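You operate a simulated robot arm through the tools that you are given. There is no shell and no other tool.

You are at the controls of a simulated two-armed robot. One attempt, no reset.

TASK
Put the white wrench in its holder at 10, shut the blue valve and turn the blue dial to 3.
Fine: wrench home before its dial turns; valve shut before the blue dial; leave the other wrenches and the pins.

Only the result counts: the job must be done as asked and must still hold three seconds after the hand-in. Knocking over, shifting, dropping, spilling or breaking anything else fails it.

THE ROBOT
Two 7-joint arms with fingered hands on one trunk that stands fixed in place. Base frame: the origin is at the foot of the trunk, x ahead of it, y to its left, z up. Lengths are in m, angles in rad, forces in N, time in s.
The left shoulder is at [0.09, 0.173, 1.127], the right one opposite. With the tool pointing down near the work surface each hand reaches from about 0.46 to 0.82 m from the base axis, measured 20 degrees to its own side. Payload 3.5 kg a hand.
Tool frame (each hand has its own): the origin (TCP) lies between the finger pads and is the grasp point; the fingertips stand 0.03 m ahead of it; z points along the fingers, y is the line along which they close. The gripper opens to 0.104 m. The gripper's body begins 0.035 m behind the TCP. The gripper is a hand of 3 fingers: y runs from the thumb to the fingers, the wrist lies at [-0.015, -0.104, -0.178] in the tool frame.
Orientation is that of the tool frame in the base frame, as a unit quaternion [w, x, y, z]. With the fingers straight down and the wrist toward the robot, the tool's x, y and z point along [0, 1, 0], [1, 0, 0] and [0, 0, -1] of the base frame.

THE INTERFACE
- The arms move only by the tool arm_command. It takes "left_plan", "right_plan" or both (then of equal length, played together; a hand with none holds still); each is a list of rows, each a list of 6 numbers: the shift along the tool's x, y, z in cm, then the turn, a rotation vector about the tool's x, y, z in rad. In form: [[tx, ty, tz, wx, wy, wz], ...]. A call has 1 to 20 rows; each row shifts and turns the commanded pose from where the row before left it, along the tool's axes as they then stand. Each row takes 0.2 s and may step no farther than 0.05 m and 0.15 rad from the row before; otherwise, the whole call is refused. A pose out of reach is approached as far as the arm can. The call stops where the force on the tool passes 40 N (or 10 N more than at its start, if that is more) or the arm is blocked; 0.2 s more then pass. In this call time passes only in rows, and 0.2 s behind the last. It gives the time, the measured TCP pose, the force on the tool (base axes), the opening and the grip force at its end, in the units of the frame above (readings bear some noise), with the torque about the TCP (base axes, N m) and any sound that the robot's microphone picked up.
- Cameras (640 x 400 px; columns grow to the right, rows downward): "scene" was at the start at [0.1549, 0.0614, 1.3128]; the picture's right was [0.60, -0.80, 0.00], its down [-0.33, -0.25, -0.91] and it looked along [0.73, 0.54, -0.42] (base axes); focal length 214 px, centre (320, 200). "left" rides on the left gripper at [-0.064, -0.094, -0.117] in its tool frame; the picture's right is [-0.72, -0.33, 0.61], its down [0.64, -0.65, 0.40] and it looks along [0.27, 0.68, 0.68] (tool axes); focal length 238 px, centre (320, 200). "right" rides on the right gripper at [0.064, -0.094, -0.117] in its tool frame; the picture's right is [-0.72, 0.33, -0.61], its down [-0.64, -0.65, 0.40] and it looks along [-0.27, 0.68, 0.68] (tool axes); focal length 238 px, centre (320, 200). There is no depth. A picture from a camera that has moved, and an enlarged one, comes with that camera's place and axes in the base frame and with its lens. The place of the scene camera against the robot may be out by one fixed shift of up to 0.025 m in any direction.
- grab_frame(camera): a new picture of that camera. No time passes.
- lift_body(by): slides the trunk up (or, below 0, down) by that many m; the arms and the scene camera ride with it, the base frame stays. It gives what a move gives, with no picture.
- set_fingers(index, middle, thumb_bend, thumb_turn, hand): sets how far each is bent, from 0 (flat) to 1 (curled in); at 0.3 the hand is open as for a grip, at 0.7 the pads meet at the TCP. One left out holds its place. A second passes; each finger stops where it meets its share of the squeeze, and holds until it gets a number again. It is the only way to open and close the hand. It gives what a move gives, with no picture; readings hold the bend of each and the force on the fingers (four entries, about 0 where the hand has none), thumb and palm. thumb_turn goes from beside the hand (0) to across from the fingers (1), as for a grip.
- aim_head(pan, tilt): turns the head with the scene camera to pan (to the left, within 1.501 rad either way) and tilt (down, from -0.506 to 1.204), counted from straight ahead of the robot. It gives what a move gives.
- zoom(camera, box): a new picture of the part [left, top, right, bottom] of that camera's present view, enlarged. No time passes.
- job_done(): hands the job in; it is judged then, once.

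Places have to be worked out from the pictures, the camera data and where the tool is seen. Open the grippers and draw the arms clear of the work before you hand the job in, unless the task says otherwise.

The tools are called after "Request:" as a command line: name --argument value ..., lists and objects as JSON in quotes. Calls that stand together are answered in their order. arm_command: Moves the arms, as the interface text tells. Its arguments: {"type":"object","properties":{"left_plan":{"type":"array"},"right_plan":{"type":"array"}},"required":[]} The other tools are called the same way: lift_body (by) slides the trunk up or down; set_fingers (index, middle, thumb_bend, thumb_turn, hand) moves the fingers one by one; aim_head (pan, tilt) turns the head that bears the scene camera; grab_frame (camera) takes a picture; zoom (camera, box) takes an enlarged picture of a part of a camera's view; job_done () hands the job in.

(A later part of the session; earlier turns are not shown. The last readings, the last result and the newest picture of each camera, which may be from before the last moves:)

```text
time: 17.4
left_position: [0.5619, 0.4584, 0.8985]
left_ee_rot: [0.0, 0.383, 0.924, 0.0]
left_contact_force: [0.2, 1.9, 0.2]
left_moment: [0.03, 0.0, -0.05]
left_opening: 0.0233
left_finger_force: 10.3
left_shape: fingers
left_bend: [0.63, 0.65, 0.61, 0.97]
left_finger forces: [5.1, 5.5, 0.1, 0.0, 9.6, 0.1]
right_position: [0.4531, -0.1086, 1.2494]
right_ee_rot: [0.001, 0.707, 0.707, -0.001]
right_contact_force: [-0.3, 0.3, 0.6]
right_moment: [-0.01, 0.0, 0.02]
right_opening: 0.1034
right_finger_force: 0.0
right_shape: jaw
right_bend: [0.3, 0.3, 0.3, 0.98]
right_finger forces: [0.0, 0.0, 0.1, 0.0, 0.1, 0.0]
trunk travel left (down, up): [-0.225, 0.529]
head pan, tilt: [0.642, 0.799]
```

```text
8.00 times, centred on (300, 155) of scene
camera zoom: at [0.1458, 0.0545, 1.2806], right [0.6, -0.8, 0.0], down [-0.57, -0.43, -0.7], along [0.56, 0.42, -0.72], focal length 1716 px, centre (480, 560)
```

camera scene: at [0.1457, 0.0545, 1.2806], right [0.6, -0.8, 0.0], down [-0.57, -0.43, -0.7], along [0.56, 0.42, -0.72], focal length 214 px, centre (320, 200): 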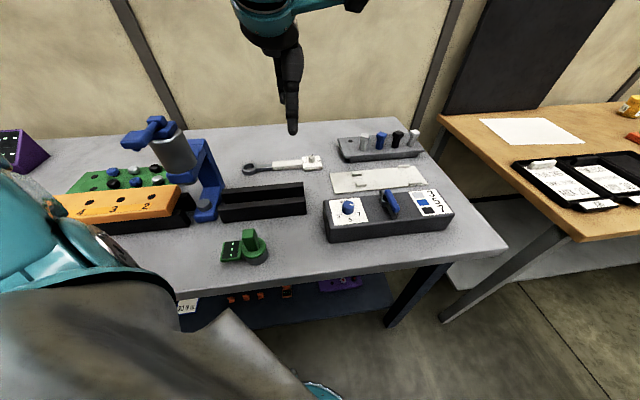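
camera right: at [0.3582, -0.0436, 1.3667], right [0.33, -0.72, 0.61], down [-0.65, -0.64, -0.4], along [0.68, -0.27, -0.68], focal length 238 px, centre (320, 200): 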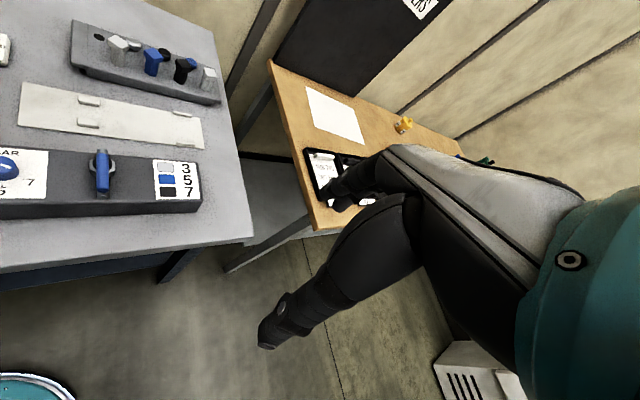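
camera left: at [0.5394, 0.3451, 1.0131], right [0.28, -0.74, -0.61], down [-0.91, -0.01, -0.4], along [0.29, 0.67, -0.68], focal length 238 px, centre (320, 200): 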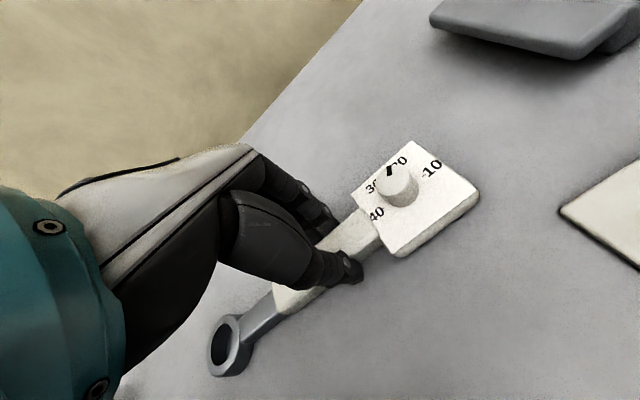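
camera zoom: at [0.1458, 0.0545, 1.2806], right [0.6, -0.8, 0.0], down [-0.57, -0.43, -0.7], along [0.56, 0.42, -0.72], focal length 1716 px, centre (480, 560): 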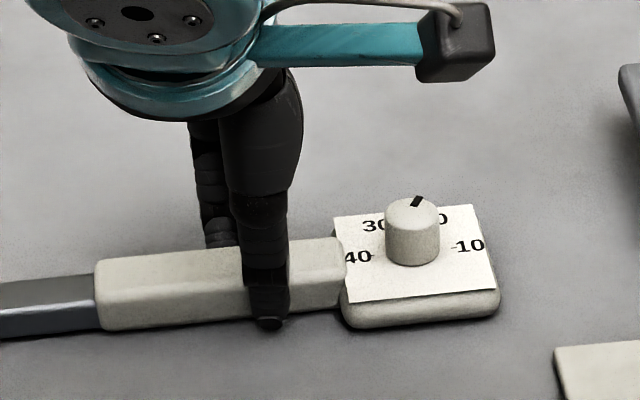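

The handle is gripped (opening 2.3 cm, ~10 N, both fingers and thumb loaded). I squeeze a bit more and lift 3 cm to test the hold.

Request:
set_fingers --hand "left" --index 0.8 --middle 0.8 --thumb_bend 0.8

Request:
arm_command --left_plan '[[0, 0, -0.5, 0, 0, 0], [0, 0, -0.5, 0, 0, 0], [0, 0, -1.0, 0, 0, 0], [0, 0, -1.0, 0, 0, 0], [0, 0, 0, 0, 0, 0]]'

Request:
grab_frame --camera "left"

Request:
zoom --camera "scene" --box '[220, 100, 380, 200]'

```text
time: 18.4
left_position: [0.5618, 0.4584, 0.8966]
left_ee_rot: [0.001, 0.382, 0.924, 0.0]
left_contact_force: [0.0, 0.3, 0.3]
left_moment: [-0.01, -0.02, 0.01]
left_opening: 0.0224
left_finger_force: 21.7
left_shape: fingers
left_bend: [0.71, 0.67, 0.63, 0.94]
left_finger forces: [13.4, 8.3, 0.0, 0.0, 21.7, 0.0]
right_position: [0.4529, -0.1072, 1.2494]
right_ee_rot: [0.001, 0.707, 0.707, 0.0]
right_contact_force: [0.7, -0.8, -0.5]
right_moment: [0.0, 0.01, 0.02]
right_opening: 0.1036
right_finger_force: 0.1
right_shape: jaw
right_bend: [0.3, 0.3, 0.3, 0.98]
right_finger forces: [0.0, 0.0, 0.1, 0.0, 0.0, 0.0]
trunk travel left (down, up): [-0.225, 0.529]
head pan, tilt: [0.642, 0.799]
```

```text
time: 19.6
left_position: [0.5621, 0.4582, 0.9272]
left_ee_rot: [0.0, 0.382, 0.924, 0.0]
left_contact_force: [0.2, 0.0, -4.5]
left_moment: [0.03, -0.01, 0.02]
left_opening: 0.0222
left_finger_force: 21.6
left_shape: fingers
left_bend: [0.71, 0.67, 0.63, 0.94]
left_finger forces: [13.3, 8.2, 0.1, 0.0, 21.7, 0.0]
right_position: [0.4542, -0.1077, 1.2497]
right_ee_rot: [0.0, 0.707, 0.708, 0.0]
right_contact_force: [-0.2, 1.0, 0.0]
right_moment: [0.02, -0.04, 0.02]
right_opening: 0.1038
right_finger_force: 0.1
right_shape: jaw
right_bend: [0.3, 0.3, 0.3, 0.98]
right_finger forces: [0.1, 0.1, 0.0, 0.0, 0.1, 0.0]
trunk travel left (down, up): [-0.225, 0.529]
head pan, tilt: [0.642, 0.799]
```

```text
taken
camera left: at [0.5393, 0.3452, 1.0428], right [0.28, -0.74, -0.61], down [-0.91, -0.01, -0.4], along [0.29, 0.67, -0.68], focal length 238 px, centre (320, 200)
```

left: 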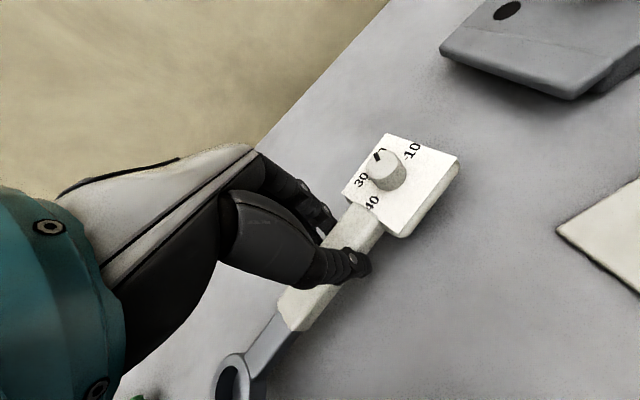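

```text
4.00 times, centred on (300, 150) of scene
camera zoom: at [0.1461, 0.0547, 1.2805], right [0.6, -0.8, 0.0], down [-0.57, -0.43, -0.7], along [0.56, 0.42, -0.72], focal length 858 px, centre (400, 400)
```

zoom: 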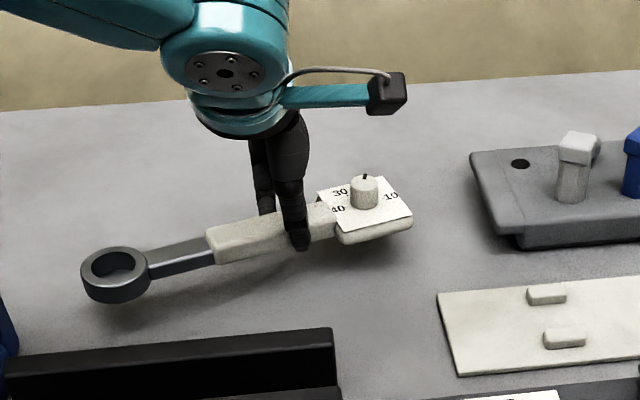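

The hold is firm but the wrench tips ring-end down, so its centre of mass lies nearer the ring. I'll set it back down, open, move 3 cm toward the ring and re-grip.

Request:
arm_command --left_plan '[[0, 0, 1.0, 0, 0, 0], [0, 0, 1.0, 0, 0, 0], [0, 0, 0.5, 0, 0, 0], [0, 0, 0.4, 0, 0, 0], [0, 0, 0, 0, 0, 0]]'

Request:
set_fingers --hand "left" --index 0.48 --middle 0.48 --thumb_bend 0.48

Request:
grab_frame --camera "left"

Request:
zoom --camera "scene" --box '[220, 100, 380, 200]'

```text
time: 20.8
left_position: [0.5621, 0.4584, 0.8967]
left_ee_rot: [0.0, 0.382, 0.924, 0.0]
left_contact_force: [-0.6, 0.4, -3.7]
left_moment: [0.02, -0.01, 0.01]
left_opening: 0.0221
left_finger_force: 22.1
left_shape: fingers
left_bend: [0.71, 0.67, 0.63, 0.94]
left_finger forces: [13.4, 8.2, 0.0, 0.0, 21.6, 0.0]
right_position: [0.4538, -0.1059, 1.251]
right_ee_rot: [0.0, 0.707, 0.707, 0.0]
right_contact_force: [-0.7, -0.6, 0.5]
right_moment: [-0.03, 0.0, 0.02]
right_opening: 0.1036
right_finger_force: 0.1
right_shape: jaw
right_bend: [0.3, 0.3, 0.3, 0.98]
right_finger forces: [0.0, 0.0, 0.1, 0.2, 0.0, 0.1]
trunk travel left (down, up): [-0.225, 0.529]
head pan, tilt: [0.642, 0.799]
```

```text
time: 21.8
left_position: [0.5613, 0.4588, 0.898]
left_ee_rot: [0.0, 0.383, 0.924, 0.0]
left_contact_force: [0.2, 0.8, -1.3]
left_moment: [-0.01, -0.04, 0.02]
left_opening: 0.0566
left_finger_force: 0.1
left_shape: fingers
left_bend: [0.48, 0.48, 0.48, 0.97]
left_finger forces: [0.1, 0.1, 0.0, 0.0, 0.0, 0.1]
right_position: [0.4525, -0.1074, 1.2505]
right_ee_rot: [0.0, 0.707, 0.707, 0.0]
right_contact_force: [0.1, 0.8, 1.2]
right_moment: [0.0, 0.0, -0.03]
right_opening: 0.1036
right_finger_force: 0.1
right_shape: jaw
right_bend: [0.3, 0.3, 0.3, 0.98]
right_finger forces: [0.0, 0.0, 0.0, 0.0, 0.0, 0.1]
trunk travel left (down, up): [-0.225, 0.529]
head pan, tilt: [0.642, 0.799]
```

```text
taken
camera left: at [0.54, 0.3454, 1.0134], right [0.28, -0.74, -0.61], down [-0.91, -0.01, -0.4], along [0.29, 0.67, -0.68], focal length 238 px, centre (320, 200)
```

left: 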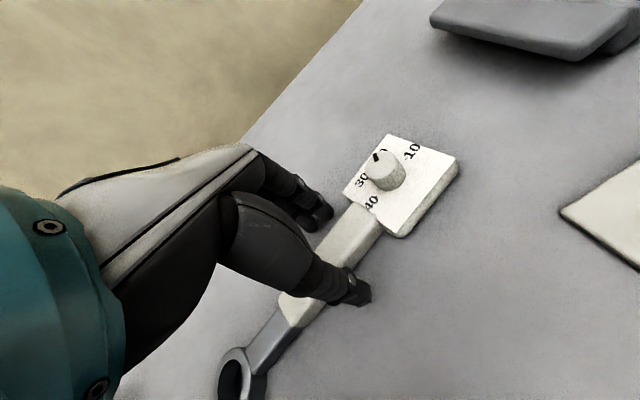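

```text
4.00 times, centred on (300, 150) of scene
camera zoom: at [0.1457, 0.0544, 1.2806], right [0.6, -0.8, 0.0], down [-0.57, -0.43, -0.7], along [0.56, 0.42, -0.72], focal length 858 px, centre (400, 400)
```

zoom: 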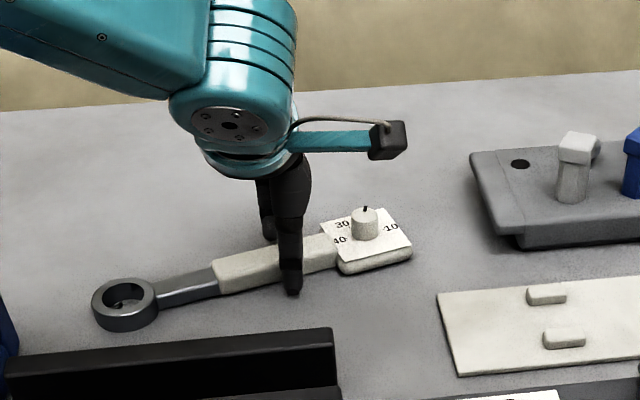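

The wrench turned about 17° in the uneven squeeze (ring nearer the robot). I'll lift the empty hand, yaw to match the wrench, move toward its ring end and check the alignment.

Request:
arm_command --left_plan '[[0, 0, -2.0, 0, 0, 0], [0, 0, -2.0, 0, 0, 0], [2.47, -1.77, 0, 0, 0, 0], [0, 0, 0, 0, 0, -0.15], [0, 0, 0, 0, 0, -0.15], [0, 0, 0, 0, 0, 0]]'

Request:
grab_frame --camera "left"

Request:
zoom --camera "scene" --box '[220, 100, 380, 200]'

```text
time: 23.2
left_position: [0.5298, 0.4629, 0.9387]
left_ee_rot: [-0.001, 0.24, 0.971, 0.0]
left_contact_force: [0.2, -0.7, -0.4]
left_moment: [0.0, 0.02, -0.02]
left_opening: 0.0569
left_finger_force: 0.1
left_shape: fingers
left_bend: [0.48, 0.48, 0.48, 0.97]
left_finger forces: [0.0, 0.0, 0.1, 0.0, 0.0, 0.0]
right_position: [0.4522, -0.1083, 1.2506]
right_ee_rot: [0.0, 0.707, 0.707, 0.0]
right_contact_force: [0.5, -0.4, 0.9]
right_moment: [0.01, 0.0, 0.0]
right_opening: 0.1036
right_finger_force: 0.1
right_shape: jaw
right_bend: [0.3, 0.3, 0.3, 0.98]
right_finger forces: [0.0, 0.0, 0.0, 0.1, 0.0, 0.0]
trunk travel left (down, up): [-0.225, 0.529]
head pan, tilt: [0.642, 0.799]
```

```text
taken
camera left: at [0.5429, 0.348, 1.0546], right [0.49, -0.62, -0.61], down [-0.87, -0.28, -0.4], along [0.08, 0.73, -0.68], focal length 238 px, centre (320, 200)
```

left: 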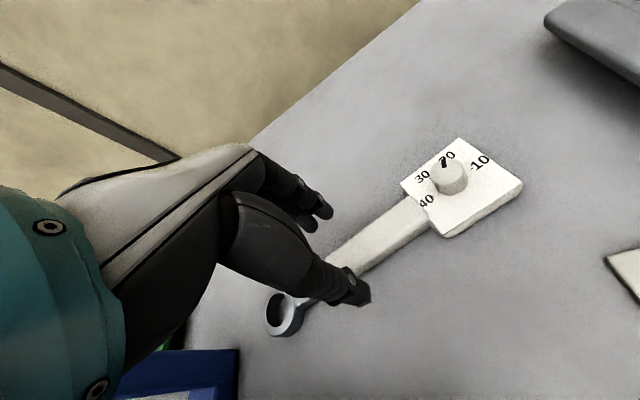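

```text
4.00 times, centred on (300, 150) of scene
camera zoom: at [0.1457, 0.0544, 1.2806], right [0.6, -0.8, 0.0], down [-0.57, -0.43, -0.7], along [0.56, 0.42, -0.72], focal length 858 px, centre (400, 400)
```

zoom: 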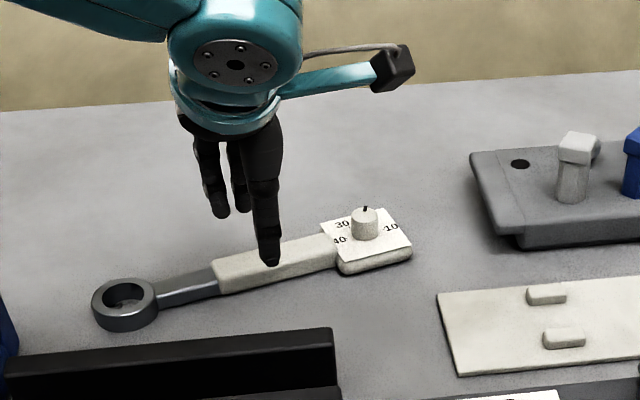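

The hand is now aligned with the handle within a couple of degrees, centred about 6 cm from the head. I descend to gripping height and close evenly to 0.7.

Request:
arm_command --left_plan '[[0, 0, 2.0, 0, 0, 0], [0, 0, 1.0, 0, 0, 0], [0, 0, 1.1, 0, 0, 0], [0, 0, 0, 0, 0, 0]]'

Request:
set_fingers --hand "left" --index 0.7 --middle 0.7 --thumb_bend 0.7

Request:
grab_frame --camera "left"

Request:
zoom --camera "scene" --box '[220, 100, 380, 200]'

```text
time: 24.2
left_position: [0.531, 0.4624, 0.8976]
left_ee_rot: [0.0, 0.24, 0.971, 0.0]
left_contact_force: [0.3, 0.4, 0.3]
left_moment: [0.01, -0.01, -0.03]
left_opening: 0.0568
left_finger_force: 0.0
left_shape: fingers
left_bend: [0.48, 0.48, 0.48, 0.97]
left_finger forces: [0.0, 0.0, 0.0, 0.1, 0.0, 0.1]
right_position: [0.452, -0.1081, 1.2506]
right_ee_rot: [-0.001, 0.707, 0.707, 0.0]
right_contact_force: [-0.1, -0.7, 0.3]
right_moment: [-0.05, 0.02, 0.01]
right_opening: 0.1033
right_finger_force: 0.1
right_shape: jaw
right_bend: [0.3, 0.3, 0.3, 0.98]
right_finger forces: [0.0, 0.0, 0.1, 0.1, 0.0, 0.1]
trunk travel left (down, up): [-0.225, 0.529]
head pan, tilt: [0.642, 0.799]
```

```text
time: 25.2
left_position: [0.5326, 0.4628, 0.8974]
left_ee_rot: [0.0, 0.24, 0.971, 0.001]
left_contact_force: [-0.8, 0.1, 0.3]
left_moment: [-0.07, 0.02, -0.05]
left_opening: 0.023
left_finger_force: 9.6
left_shape: fingers
left_bend: [0.63, 0.65, 0.61, 0.97]
left_finger forces: [4.8, 4.8, 0.1, 0.0, 9.8, 0.1]
right_position: [0.4536, -0.1076, 1.2512]
right_ee_rot: [0.001, 0.707, 0.707, 0.0]
right_contact_force: [1.3, 0.3, -0.3]
right_moment: [-0.03, 0.0, 0.02]
right_opening: 0.1036
right_finger_force: 0.0
right_shape: jaw
right_bend: [0.3, 0.3, 0.3, 0.98]
right_finger forces: [0.0, 0.1, 0.0, 0.0, 0.0, 0.0]
trunk travel left (down, up): [-0.225, 0.529]
head pan, tilt: [0.642, 0.799]
```

```text
taken
camera left: at [0.5438, 0.3488, 1.0134], right [0.48, -0.62, -0.61], down [-0.87, -0.28, -0.4], along [0.08, 0.73, -0.68], focal length 238 px, centre (320, 200)
```

left: 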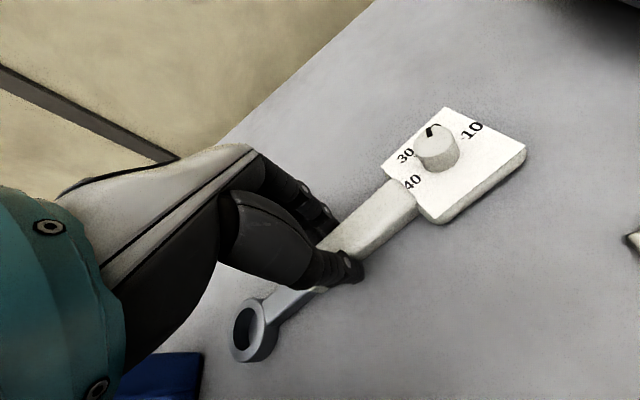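

```text
4.00 times, centred on (300, 150) of scene
camera zoom: at [0.1458, 0.0546, 1.2805], right [0.6, -0.8, 0.0], down [-0.57, -0.43, -0.7], along [0.56, 0.42, -0.72], focal length 858 px, centre (400, 400)
```

zoom: 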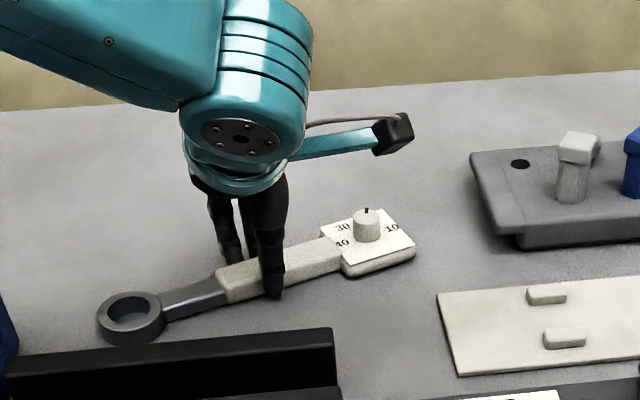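

Evenly gripped (4.8 N each finger). I lift slowly by 2.5 cm to see whether it stays level.

Request:
arm_command --left_plan '[[0, 0, -0.5, 0, 0, 0], [0, 0, -0.5, 0, 0, 0], [0, 0, -0.5, 0, 0, 0], [0, 0, -1.0, 0, 0, 0], [0, 0, 0, 0, 0, 0]]'

Request:
grab_frame --camera "left"

Request:
zoom --camera "scene" --box '[220, 100, 380, 200]'

```text
time: 26.4
left_position: [0.5311, 0.4636, 0.9216]
left_ee_rot: [0.0, 0.241, 0.971, 0.001]
left_contact_force: [0.4, 0.1, -3.9]
left_moment: [0.03, 0.08, 0.0]
left_opening: 0.0234
left_finger_force: 9.2
left_shape: fingers
left_bend: [0.63, 0.66, 0.61, 0.96]
left_finger forces: [4.7, 4.6, 0.0, 0.0, 9.4, 0.0]
right_position: [0.4541, -0.1078, 1.2493]
right_ee_rot: [0.0, 0.707, 0.707, 0.0]
right_contact_force: [-0.6, -0.5, 0.2]
right_moment: [0.0, 0.02, -0.01]
right_opening: 0.1034
right_finger_force: 0.1
right_shape: jaw
right_bend: [0.3, 0.3, 0.3, 0.98]
right_finger forces: [0.1, 0.1, 0.0, 0.0, 0.1, 0.0]
trunk travel left (down, up): [-0.225, 0.529]
head pan, tilt: [0.642, 0.799]
```

```text
taken
camera left: at [0.5434, 0.3498, 1.0382], right [0.48, -0.62, -0.61], down [-0.87, -0.28, -0.4], along [0.08, 0.73, -0.68], focal length 238 px, centre (320, 200)
```

left: 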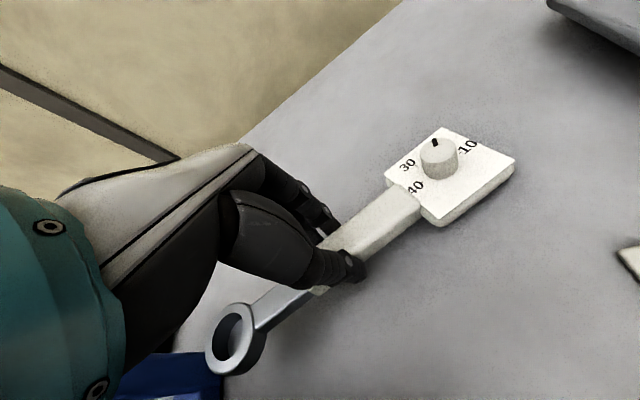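

```text
4.00 times, centred on (300, 150) of scene
camera zoom: at [0.1461, 0.0547, 1.2805], right [0.6, -0.8, 0.0], down [-0.57, -0.43, -0.7], along [0.56, 0.42, -0.72], focal length 858 px, centre (400, 400)
```

zoom: 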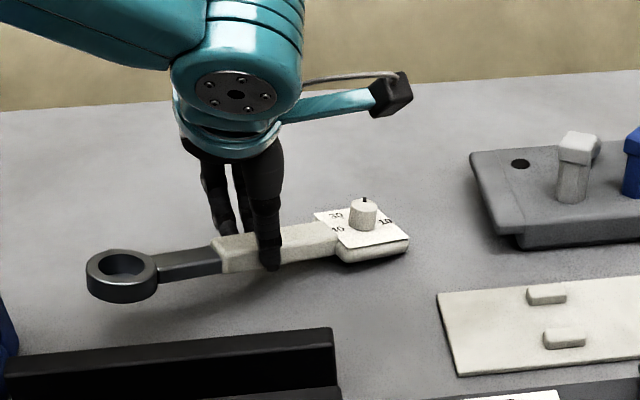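

Now the head droops a little, so the balance point is between the two grips. I'll set it down and re-grip about 1.2 cm nearer the head.

Request:
arm_command --left_plan '[[0, 0, 1.0, 0, 0, 0], [0, 0, 0.8, 0, 0, 0], [0, 0, 0.7, 0, 0, 0], [0, 0, 0, 0, 0, 0]]'

Request:
set_fingers --hand "left" --index 0.5 --middle 0.5 --thumb_bend 0.5

Request:
arm_command --left_plan '[[-1.2, 0, 0, 0, 0, 0], [0, 0, 0, 0, 0, 0]]'

Request:
grab_frame --camera "left"

Request:
zoom --camera "scene" --box '[220, 100, 380, 200]'

```text
time: 27.4
left_position: [0.5325, 0.4626, 0.8978]
left_ee_rot: [0.0, 0.24, 0.971, 0.0]
left_contact_force: [-0.3, -0.2, -2.9]
left_moment: [0.01, -0.02, 0.02]
left_opening: 0.0232
left_finger_force: 8.6
left_shape: fingers
left_bend: [0.63, 0.66, 0.61, 0.96]
left_finger forces: [5.9, 3.6, 0.0, 0.1, 9.4, 0.0]
right_position: [0.4551, -0.1073, 1.2507]
right_ee_rot: [0.001, 0.707, 0.707, 0.0]
right_contact_force: [-0.4, -0.7, -0.8]
right_moment: [-0.02, -0.01, -0.03]
right_opening: 0.1037
right_finger_force: 0.1
right_shape: jaw
right_bend: [0.3, 0.3, 0.3, 0.98]
right_finger forces: [0.0, 0.0, 0.0, 0.0, 0.0, 0.0]
trunk travel left (down, up): [-0.225, 0.529]
head pan, tilt: [0.642, 0.799]
```

```text
time: 28.4
left_position: [0.532, 0.4633, 0.8977]
left_ee_rot: [0.001, 0.24, 0.971, 0.0]
left_contact_force: [0.1, 0.3, 0.6]
left_moment: [0.0, -0.01, 0.01]
left_opening: 0.0518
left_finger_force: 0.1
left_shape: fingers
left_bend: [0.5, 0.5, 0.5, 0.97]
left_finger forces: [0.0, 0.0, 0.0, 0.1, 0.1, 0.0]
right_position: [0.4544, -0.1085, 1.2505]
right_ee_rot: [0.0, 0.707, 0.707, 0.001]
right_contact_force: [0.3, -0.6, -0.3]
right_moment: [0.0, 0.0, 0.01]
right_opening: 0.1033
right_finger_force: 0.1
right_shape: jaw
right_bend: [0.3, 0.3, 0.3, 0.98]
right_finger forces: [0.1, 0.1, 0.0, 0.1, 0.1, 0.1]
trunk travel left (down, up): [-0.225, 0.529]
head pan, tilt: [0.642, 0.799]
```

```text
time: 29.0
left_position: [0.542, 0.4566, 0.8973]
left_ee_rot: [-0.001, 0.24, 0.971, 0.001]
left_contact_force: [0.0, -0.8, -0.2]
left_moment: [-0.01, 0.0, -0.03]
left_opening: 0.0519
left_finger_force: 0.0
left_shape: fingers
left_bend: [0.5, 0.5, 0.5, 0.97]
left_finger forces: [0.0, 0.1, 0.0, 0.0, 0.0, 0.0]
right_position: [0.4535, -0.1094, 1.2505]
right_ee_rot: [0.0, 0.707, 0.708, 0.0]
right_contact_force: [0.7, 0.3, -0.5]
right_moment: [-0.01, -0.02, -0.01]
right_opening: 0.1033
right_finger_force: 0.0
right_shape: jaw
right_bend: [0.3, 0.3, 0.3, 0.98]
right_finger forces: [0.0, 0.1, 0.0, 0.0, 0.0, 0.1]
trunk travel left (down, up): [-0.225, 0.529]
head pan, tilt: [0.642, 0.799]
```

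```text
taken
camera left: at [0.554, 0.3431, 1.0134], right [0.48, -0.62, -0.61], down [-0.87, -0.28, -0.4], along [0.08, 0.73, -0.68], focal length 238 px, centre (320, 200)
```

left: 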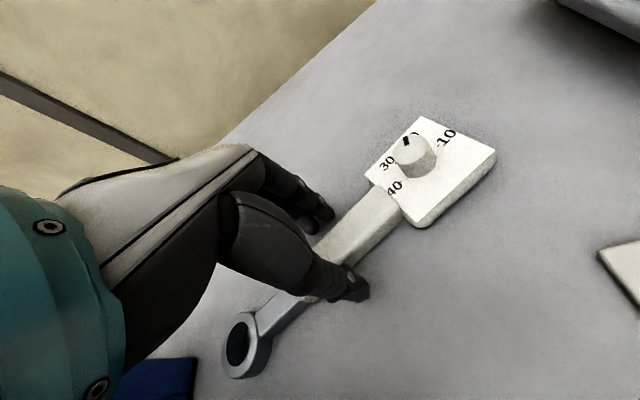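

```text
4.00 times, centred on (300, 150) of scene
camera zoom: at [0.1456, 0.0545, 1.2806], right [0.6, -0.8, 0.0], down [-0.57, -0.43, -0.7], along [0.56, 0.42, -0.72], focal length 858 px, centre (400, 400)
```

zoom: 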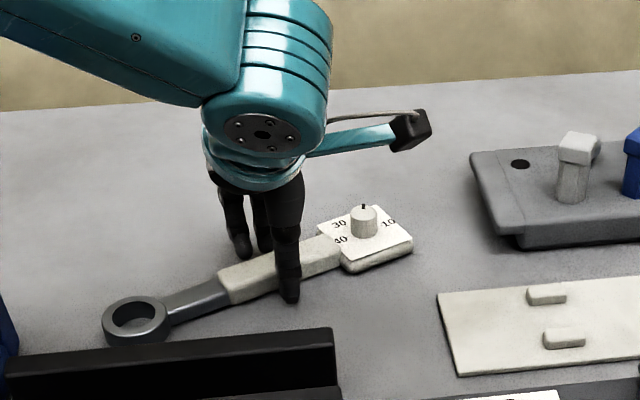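

The wrench has yawed a few more degrees (now about −23°). I rotate the hand to match, nudge 0.4 cm nearer and grip again.

Request:
arm_command --left_plan '[[0, -0.4, 0, 0, 0, -0.09], [0, 0, 0, 0, 0, 0]]'

Request:
set_fingers --hand "left" --index 0.7 --middle 0.72 --thumb_bend 0.7

Request:
arm_command --left_plan '[[0, 0, -0.5, 0, 0, 0], [0, 0, -0.5, 0, 0, 0], [0, 0, -1.0, 0, 0, 0], [0, 0, -2.0, 0, 0, 0], [0, 0, 0, 0, 0, 0]]'

Request:
grab_frame --camera "left"

Request:
zoom --camera "scene" --box '[220, 100, 380, 200]'

```text
time: 29.6
left_position: [0.5416, 0.4545, 0.8975]
left_ee_rot: [0.0, 0.196, 0.981, 0.0]
left_contact_force: [0.2, 0.0, -0.7]
left_moment: [0.01, -0.02, 0.0]
left_opening: 0.0516
left_finger_force: 0.1
left_shape: fingers
left_bend: [0.5, 0.5, 0.5, 0.97]
left_finger forces: [0.0, 0.1, 0.0, 0.0, 0.0, 0.1]
right_position: [0.4534, -0.1076, 1.2502]
right_ee_rot: [0.0, 0.707, 0.707, 0.001]
right_contact_force: [0.1, -0.7, -0.1]
right_moment: [0.01, 0.02, 0.02]
right_opening: 0.1036
right_finger_force: 0.2
right_shape: jaw
right_bend: [0.3, 0.3, 0.3, 0.98]
right_finger forces: [0.0, 0.0, 0.1, 0.0, 0.0, 0.1]
trunk travel left (down, up): [-0.225, 0.529]
head pan, tilt: [0.642, 0.799]
```

```text
time: 30.6
left_position: [0.5401, 0.454, 0.8978]
left_ee_rot: [0.0, 0.197, 0.98, 0.0]
left_contact_force: [-0.8, -1.1, 0.7]
left_moment: [-0.09, 0.04, -0.05]
left_opening: 0.0235
left_finger_force: 10.6
left_shape: fingers
left_bend: [0.64, 0.65, 0.61, 0.97]
left_finger forces: [4.7, 5.7, 0.0, 0.0, 11.0, 0.0]
right_position: [0.4535, -0.1081, 1.2508]
right_ee_rot: [0.0, 0.707, 0.707, 0.0]
right_contact_force: [-0.6, -0.2, -0.5]
right_moment: [-0.02, -0.02, -0.02]
right_opening: 0.1037
right_finger_force: 0.0
right_shape: jaw
right_bend: [0.3, 0.3, 0.3, 0.98]
right_finger forces: [0.1, 0.1, 0.0, 0.0, 0.0, 0.1]
trunk travel left (down, up): [-0.225, 0.529]
head pan, tilt: [0.642, 0.799]
```

```text
time: 31.8
left_position: [0.5408, 0.4541, 0.9378]
left_ee_rot: [-0.001, 0.196, 0.981, -0.001]
left_contact_force: [0.0, 0.3, -4.3]
left_moment: [0.06, 0.05, 0.0]
left_opening: 0.0234
left_finger_force: 10.8
left_shape: fingers
left_bend: [0.64, 0.66, 0.61, 0.96]
left_finger forces: [4.2, 6.2, 0.1, 0.0, 10.7, 0.1]
right_position: [0.4538, -0.107, 1.2492]
right_ee_rot: [0.0, 0.708, 0.707, 0.0]
right_contact_force: [-0.6, -0.4, 0.2]
right_moment: [0.01, 0.01, 0.01]
right_opening: 0.1036
right_finger_force: 0.1
right_shape: jaw
right_bend: [0.3, 0.3, 0.3, 0.98]
right_finger forces: [0.0, 0.1, 0.1, 0.0, 0.1, 0.0]
trunk travel left (down, up): [-0.225, 0.529]
head pan, tilt: [0.642, 0.799]
```

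```text
taken
camera left: at [0.5629, 0.341, 1.0528], right [0.54, -0.58, -0.61], down [-0.84, -0.36, -0.4], along [0.01, 0.73, -0.68], focal length 238 px, centre (320, 200)
```

left: 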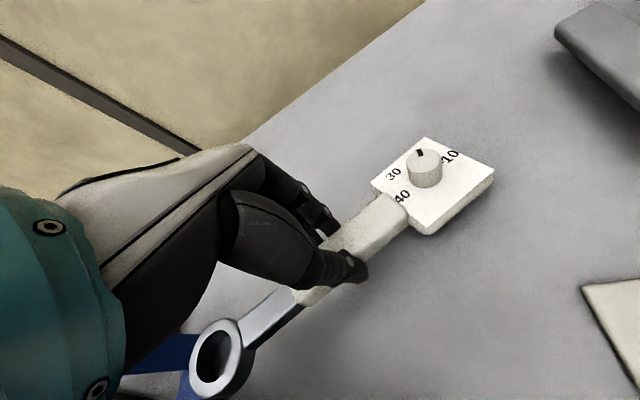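

```text
4.00 times, centred on (300, 150) of scene
camera zoom: at [0.1463, 0.0548, 1.2804], right [0.6, -0.8, 0.0], down [-0.57, -0.43, -0.7], along [0.56, 0.42, -0.72], focal length 858 px, centre (400, 400)
```

zoom: 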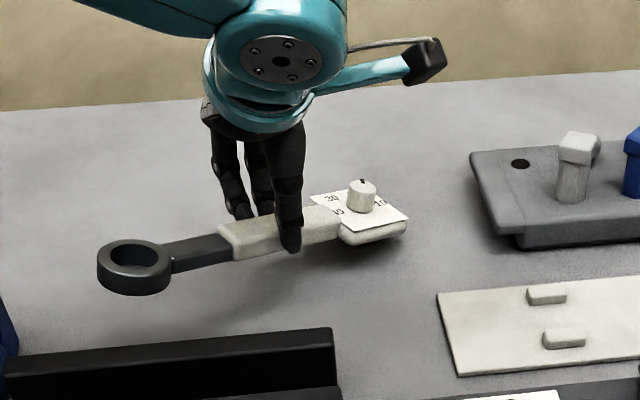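

It's held at 4.3 N weight with the head drooping about 8° and yawed about −13°. I'll lift higher, level it with a small roll about the closing axis, and yaw the wrench back to the bench's 45° direction.

Request:
arm_command --left_plan '[[0, 0, -2.5, 0, 0, 0], [0, 0, -2.5, 0, 0, 0], [0, 0, 0, 0, -0.07, 0], [0, 0, 0, 0, -0.07, 0], [0, 0, 0, 0, 0, 0], [0, 0, 0, 0, 0, 0.11], [0, 0, 0, 0, 0, 0.11], [0, 0, 0, 0, 0, 0.11], [0, 0, 0, 0, 0, 0.11], [0, 0, 0, 0, 0, 0.11], [0, 0, 0, 0, 0, 0]]'

Request:
grab_frame --camera "left"

Request:
zoom --camera "scene" --box '[200, 60, 440, 220]'

```text
time: 34.2
left_position: [0.5399, 0.4534, 0.9871]
left_ee_rot: [0.07, 0.455, 0.888, 0.005]
left_contact_force: [0.6, 0.7, -4.2]
left_moment: [0.07, 0.09, 0.0]
left_opening: 0.0232
left_finger_force: 10.4
left_shape: fingers
left_bend: [0.64, 0.66, 0.61, 0.95]
left_finger forces: [4.3, 6.0, 0.0, 0.0, 10.9, 0.0]
right_position: [0.4533, -0.1064, 1.2508]
right_ee_rot: [0.0, 0.707, 0.707, 0.0]
right_contact_force: [-0.2, -0.7, 0.6]
right_moment: [-0.04, -0.01, -0.01]
right_opening: 0.1035
right_finger_force: 0.0
right_shape: jaw
right_bend: [0.3, 0.3, 0.3, 0.98]
right_finger forces: [0.0, 0.0, 0.0, 0.1, 0.0, 0.1]
trunk travel left (down, up): [-0.225, 0.529]
head pan, tilt: [0.642, 0.799]
```

```text
taken
camera left: at [0.4856, 0.3524, 1.1023], right [0.23, -0.81, -0.55], down [-0.84, 0.11, -0.52], along [0.48, 0.58, -0.65], focal length 238 px, centre (320, 200)
```

left: 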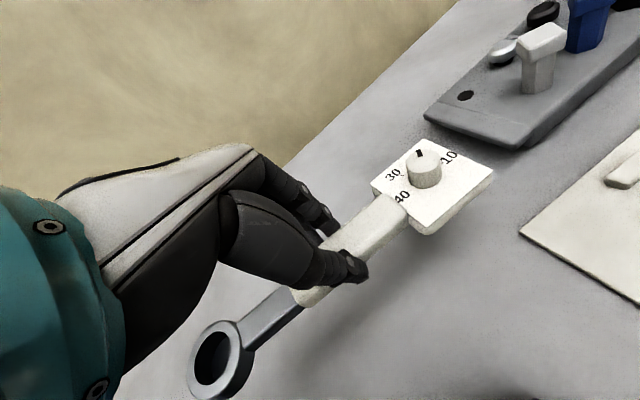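

```text
2.50 times, centred on (320, 140) of scene
camera zoom: at [0.1461, 0.0546, 1.2805], right [0.6, -0.8, 0.0], down [-0.57, -0.43, -0.7], along [0.56, 0.42, -0.72], focal length 536 px, centre (320, 350)
```

zoom: 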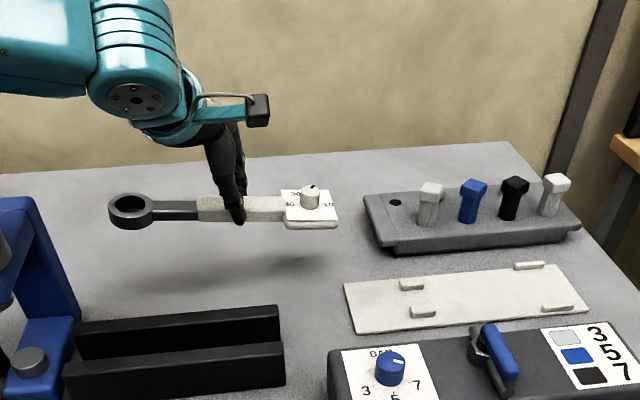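

By my estimate the wrench is now about level and parallel to the bench, within a few degrees. I move it toward the holder (nearer the robot, then along the bench), with a small roll correction, staying high.

Request:
arm_command --left_plan '[[-0.44, -2.63, -0.14, 0, 0, 0], [-0.44, -2.63, -0.14, 0, 0, 0], [-0.44, -2.63, -0.14, 0, 0, 0], [-2.45, 0.39, 0.325, 0, 0, 0], [-2.45, 0.39, 0.325, 0, 0, 0], [-2.45, 0.39, 0.325, 0, 0, 0], [-2.45, 0.39, 0.325, 0, 0, 0], [-2.45, 0.39, 0.325, 0, 0, 0], [-2.45, 0.39, 0.325, 0, 0, 0], [-2.45, 0.39, 0.325, 0, 0, 0], [-2.45, 0.39, 0.325, 0, 0, 0], [0, 0, 0, 0.055, 0, 0], [0, 0, 0, 0, 0, 0]]'

Request:
grab_frame --camera "left"

Request:
grab_frame --camera "right"

Request:
zoom --camera "scene" --box '[200, 60, 440, 220]'

```text
time: 37.0
left_position: [0.6265, 0.2556, 0.9876]
left_ee_rot: [0.057, 0.457, 0.888, -0.02]
left_contact_force: [-0.5, 0.0, -3.9]
left_moment: [0.06, 0.03, 0.0]
left_opening: 0.0233
left_finger_force: 10.4
left_shape: fingers
left_bend: [0.64, 0.66, 0.61, 0.95]
left_finger forces: [4.6, 6.0, 0.0, 0.1, 10.7, 0.0]
right_position: [0.4533, -0.1078, 1.2499]
right_ee_rot: [0.0, 0.707, 0.707, 0.001]
right_contact_force: [0.4, 0.2, 1.0]
right_moment: [-0.04, -0.03, -0.01]
right_opening: 0.1034
right_finger_force: 0.1
right_shape: jaw
right_bend: [0.3, 0.3, 0.3, 0.98]
right_finger forces: [0.0, 0.0, 0.1, 0.1, 0.0, 0.0]
trunk travel left (down, up): [-0.225, 0.529]
head pan, tilt: [0.642, 0.799]
```

```text
taken
camera left: at [0.5765, 0.1587, 1.1087], right [0.2, -0.82, -0.53], down [-0.87, 0.1, -0.49], along [0.46, 0.56, -0.69], focal length 238 px, centre (320, 200)
```

left: 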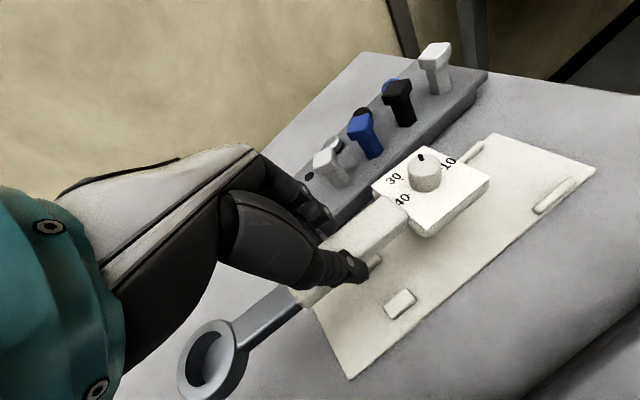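

```text
taken
camera right: at [0.3593, -0.043, 1.3662], right [0.33, -0.72, 0.61], down [-0.65, -0.64, -0.4], along [0.68, -0.27, -0.68], focal length 238 px, centre (320, 200)
```

right: 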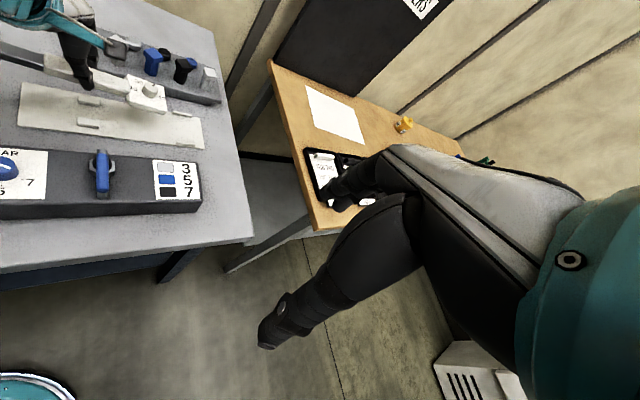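

```text
2.50 times, centred on (320, 140) of scene
camera zoom: at [0.1463, 0.0546, 1.2805], right [0.6, -0.8, 0.0], down [-0.57, -0.43, -0.7], along [0.56, 0.42, -0.72], focal length 536 px, centre (320, 350)
```

zoom: 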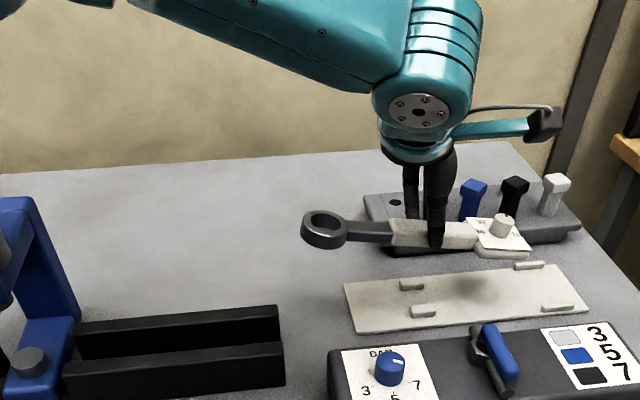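

The scene view suggests the head still droops. I'll zoom the right hand camera to separate tilt from yaw.

Request:
zoom --camera "right" --box '[0, 0, 220, 160]'

Request:
zoom --camera "left" --box '[160, 110, 620, 400]'

Request:
zoom --camera "scene" --box '[300, 120, 440, 200]'

```text
2.50 times, centred on (110, 80) of right
camera zoom: at [0.3593, -0.043, 1.3662], right [0.33, -0.72, 0.61], down [-0.65, -0.64, -0.4], along [0.68, -0.27, -0.68], focal length 596 px, centre (845, 500)
```

zoom: 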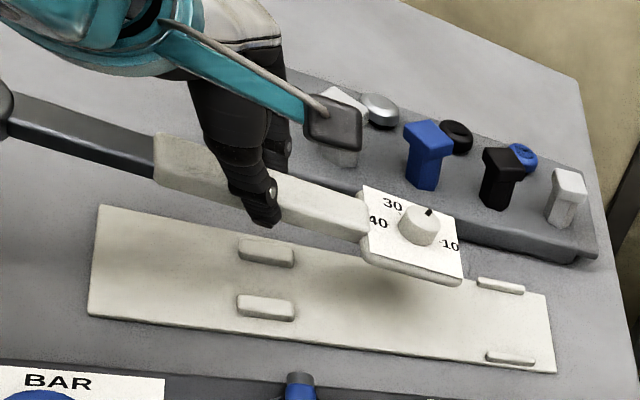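

```text
1.38 times, centred on (390, 255) of left
camera zoom: at [0.5765, 0.1587, 1.1087], right [0.2, -0.82, -0.53], down [-0.87, 0.1, -0.49], along [0.46, 0.56, -0.69], focal length 329 px, centre (223, 124)
```

zoom: 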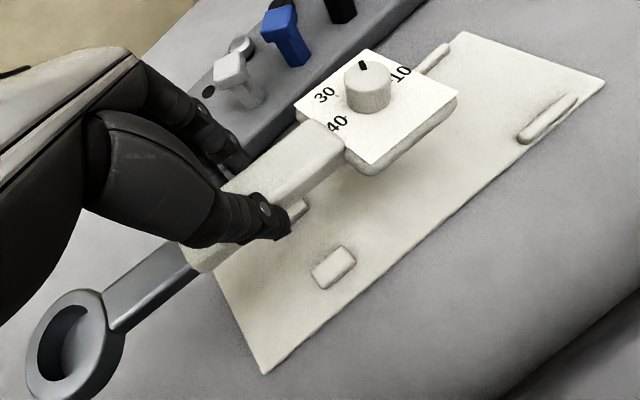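

```text
4.57 times, centred on (370, 160) of scene
camera zoom: at [0.1463, 0.0546, 1.2805], right [0.6, -0.8, 0.0], down [-0.57, -0.43, -0.7], along [0.56, 0.42, -0.72], focal length 980 px, centre (91, 383)
```

zoom: 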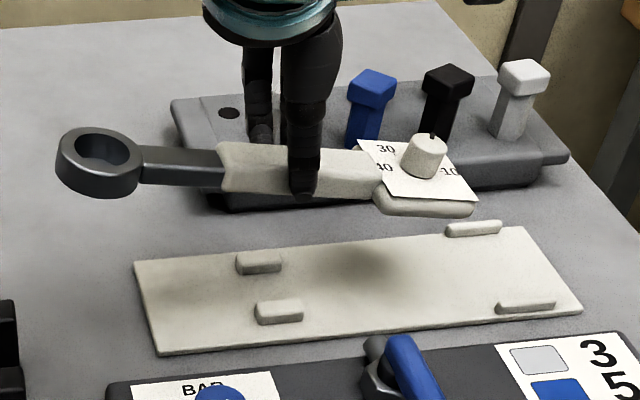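

Combining the scene and right cameras, the wrench's yaw is right (−45°) but the head droops about 8.7°. I level it with a −0.146 rad turn about the lateral axis, then move about 6.5 cm along toward the head lugs.

Request:
arm_command --left_plan '[[0, 0, 0, -0.012, -0.073, 0], [0, 0, 0, -0.012, -0.073, 0], [0, 0, 0, 0, 0, 0]]'

Request:
zoom --camera "scene" --box '[300, 120, 440, 200]'

Request:
zoom --camera "right" --box '[0, 0, 220, 160]'

```text
time: 37.8
left_position: [0.6259, 0.2571, 0.9881]
left_ee_rot: [0.127, 0.452, 0.882, -0.041]
left_contact_force: [0.4, -0.3, -4.3]
left_moment: [0.12, 0.08, 0.03]
left_opening: 0.0233
left_finger_force: 10.5
left_shape: fingers
left_bend: [0.64, 0.66, 0.61, 0.95]
left_finger forces: [4.5, 6.1, 0.0, 0.0, 10.6, 0.0]
right_position: [0.4533, -0.1072, 1.2501]
right_ee_rot: [0.0, 0.707, 0.707, 0.0]
right_contact_force: [0.0, -1.2, -0.6]
right_moment: [0.01, -0.01, 0.0]
right_opening: 0.1035
right_finger_force: 0.0
right_shape: jaw
right_bend: [0.3, 0.3, 0.3, 0.98]
right_finger forces: [0.0, 0.0, 0.0, 0.0, 0.0, 0.0]
trunk travel left (down, up): [-0.225, 0.529]
head pan, tilt: [0.642, 0.799]
```

```text
4.57 times, centred on (370, 160) of scene
camera zoom: at [0.1461, 0.0545, 1.2805], right [0.6, -0.8, 0.0], down [-0.57, -0.43, -0.7], along [0.56, 0.42, -0.72], focal length 980 px, centre (91, 383)
```

zoom: 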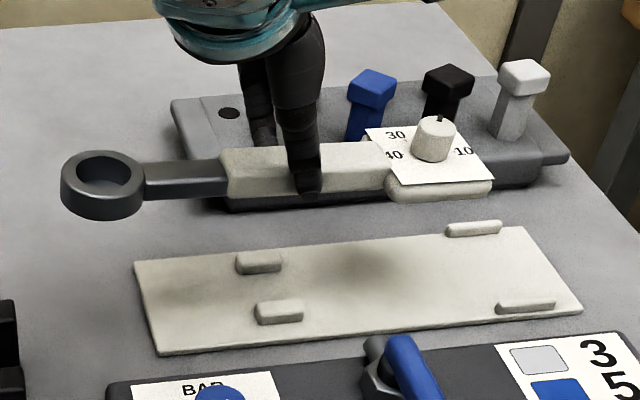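

```text
2.50 times, centred on (110, 80) of right
camera zoom: at [0.3591, -0.0431, 1.3663], right [0.33, -0.72, 0.61], down [-0.65, -0.64, -0.4], along [0.68, -0.27, -0.68], focal length 596 px, centre (845, 500)
```

zoom: 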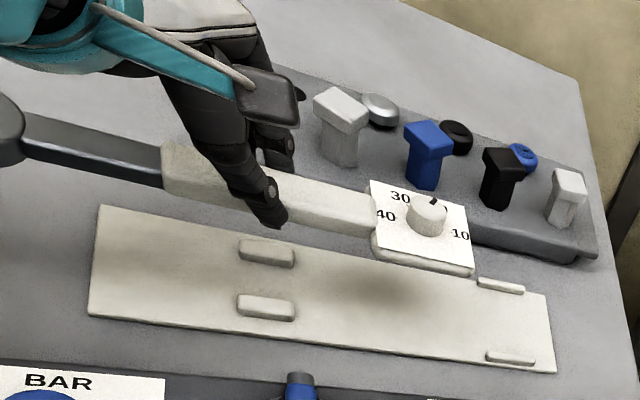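

Nearly level now. I move along to the head lugs and then drop 4 cm to compare with the holder.

Request:
arm_command --left_plan '[[-2.09, 0.17, 0.57, 0, 0, 0], [-2.09, 0.17, 0.57, 0, 0, 0], [-2.09, 0.17, 0.57, 0, 0, 0], [0.52, -0.08, 1.93, 0, 0, 0], [0.52, -0.08, 1.93, 0, 0, 0], [0, 0, 0, 0, 0, 0]]'

Request:
zoom --camera "scene" --box '[300, 120, 440, 200]'

Request:
zoom --camera "right" --box '[0, 0, 220, 160]'

Request:
grab_frame --camera "left"

```text
time: 39.2
left_position: [0.6682, 0.208, 0.9471]
left_ee_rot: [0.127, 0.452, 0.882, -0.042]
left_contact_force: [-0.1, -0.1, -3.3]
left_moment: [0.05, 0.08, 0.0]
left_opening: 0.0235
left_finger_force: 10.4
left_shape: fingers
left_bend: [0.64, 0.66, 0.61, 0.95]
left_finger forces: [4.6, 6.1, 0.1, 0.0, 10.8, 0.0]
right_position: [0.4531, -0.108, 1.2492]
right_ee_rot: [0.0, 0.708, 0.707, 0.0]
right_contact_force: [-0.1, 0.0, 0.2]
right_moment: [0.01, 0.0, 0.01]
right_opening: 0.1037
right_finger_force: 0.2
right_shape: jaw
right_bend: [0.3, 0.3, 0.3, 0.98]
right_finger forces: [0.0, 0.0, 0.1, 0.0, 0.0, 0.1]
trunk travel left (down, up): [-0.225, 0.529]
head pan, tilt: [0.642, 0.799]
```

```text
4.57 times, centred on (370, 160) of scene
camera zoom: at [0.1459, 0.0545, 1.2806], right [0.6, -0.8, 0.0], down [-0.57, -0.43, -0.7], along [0.56, 0.42, -0.72], focal length 980 px, centre (91, 383)
```

zoom: 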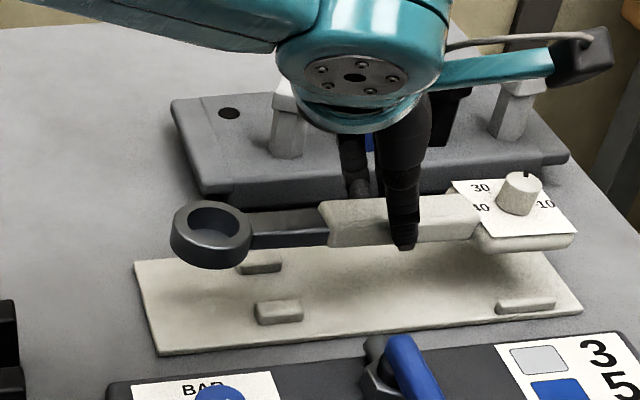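

```text
2.50 times, centred on (110, 80) of right
camera zoom: at [0.3589, -0.0432, 1.3664], right [0.33, -0.72, 0.61], down [-0.65, -0.64, -0.4], along [0.68, -0.27, -0.68], focal length 596 px, centre (845, 500)
```

zoom: 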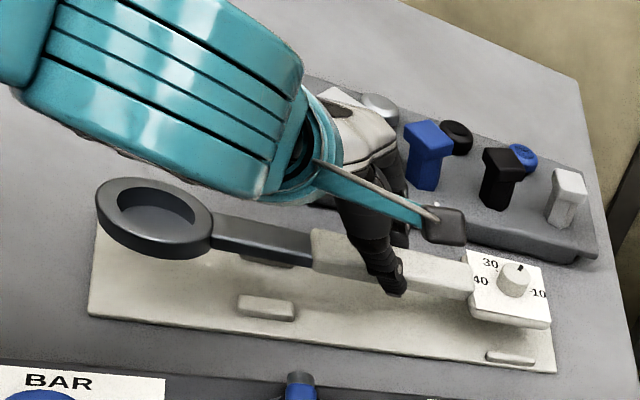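

```text
taken
camera left: at [0.6054, 0.1223, 1.0717], right [0.25, -0.87, -0.42], down [-0.81, 0.04, -0.58], along [0.53, 0.49, -0.7], focal length 238 px, centre (320, 200)
```

left: 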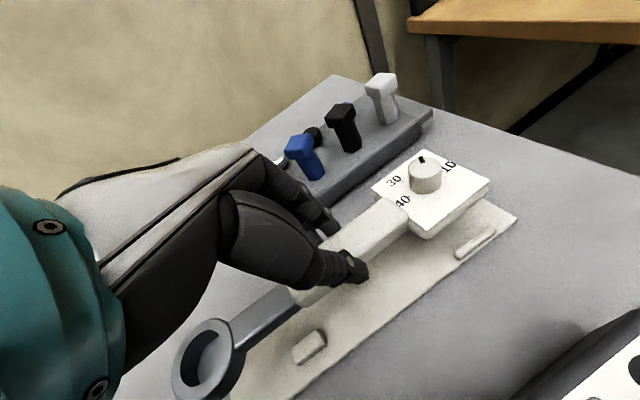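

The head is over the wide lugs, roughly 8 mm too far out. I shift inward 7 mm and lower 1.5 cm, then compare again.

Request:
arm_command --left_plan '[[0.14, -0.38, 0.72, 0, 0, 0], [0.14, -0.38, 0.72, 0, 0, 0], [0, 0, 0, 0, 0, 0]]'

Request:
zoom --camera "scene" --box '[300, 120, 440, 200]'

Request:
zoom --camera "right" --box '[0, 40, 220, 170]'

Request:
zoom --camera "left" --box '[160, 120, 540, 400]'

```text
time: 40.0
left_position: [0.6614, 0.2011, 0.9329]
left_ee_rot: [0.129, 0.453, 0.881, -0.042]
left_contact_force: [0.3, -0.2, -4.2]
left_moment: [0.05, 0.06, 0.04]
left_opening: 0.0234
left_finger_force: 10.8
left_shape: fingers
left_bend: [0.64, 0.66, 0.61, 0.95]
left_finger forces: [4.6, 6.2, 0.0, 0.0, 10.8, 0.0]
right_position: [0.4532, -0.1088, 1.2491]
right_ee_rot: [0.0, 0.707, 0.707, 0.0]
right_contact_force: [0.2, -0.1, 0.8]
right_moment: [0.0, 0.03, -0.01]
right_opening: 0.1035
right_finger_force: 0.1
right_shape: jaw
right_bend: [0.3, 0.3, 0.3, 0.98]
right_finger forces: [0.0, 0.0, 0.0, 0.0, 0.1, 0.0]
trunk travel left (down, up): [-0.225, 0.529]
head pan, tilt: [0.642, 0.799]
```

```text
4.57 times, centred on (370, 160) of scene
camera zoom: at [0.1461, 0.0545, 1.2805], right [0.6, -0.8, 0.0], down [-0.57, -0.43, -0.7], along [0.56, 0.42, -0.72], focal length 980 px, centre (91, 383)
```

zoom: 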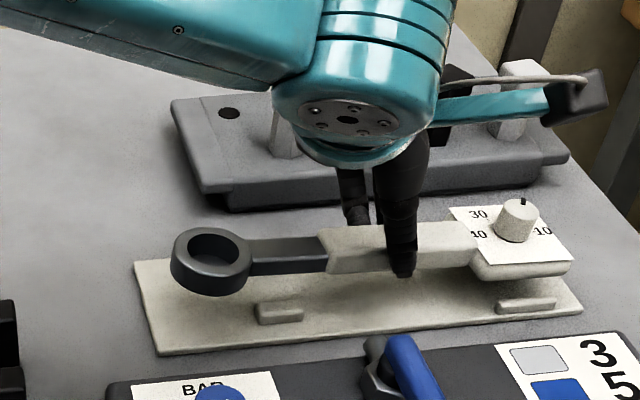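

```text
2.91 times, centred on (110, 105) of right
camera zoom: at [0.3591, -0.0432, 1.3663], right [0.33, -0.72, 0.61], down [-0.65, -0.64, -0.4], along [0.68, -0.27, -0.68], focal length 693 px, centre (931, 476)
```

zoom: 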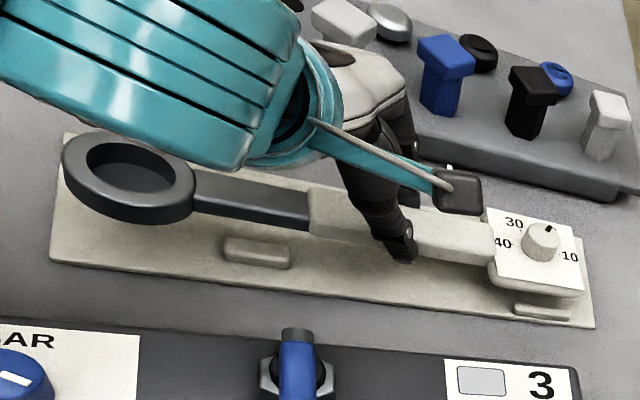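

```text
1.43 times, centred on (350, 260) of left
camera zoom: at [0.5991, 0.1175, 1.0573], right [0.25, -0.87, -0.42], down [-0.81, 0.04, -0.59], along [0.53, 0.48, -0.7], focal length 340 px, centre (277, 114)
```

zoom: 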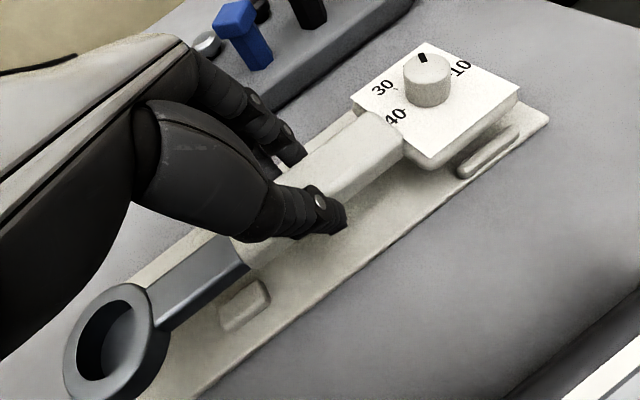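

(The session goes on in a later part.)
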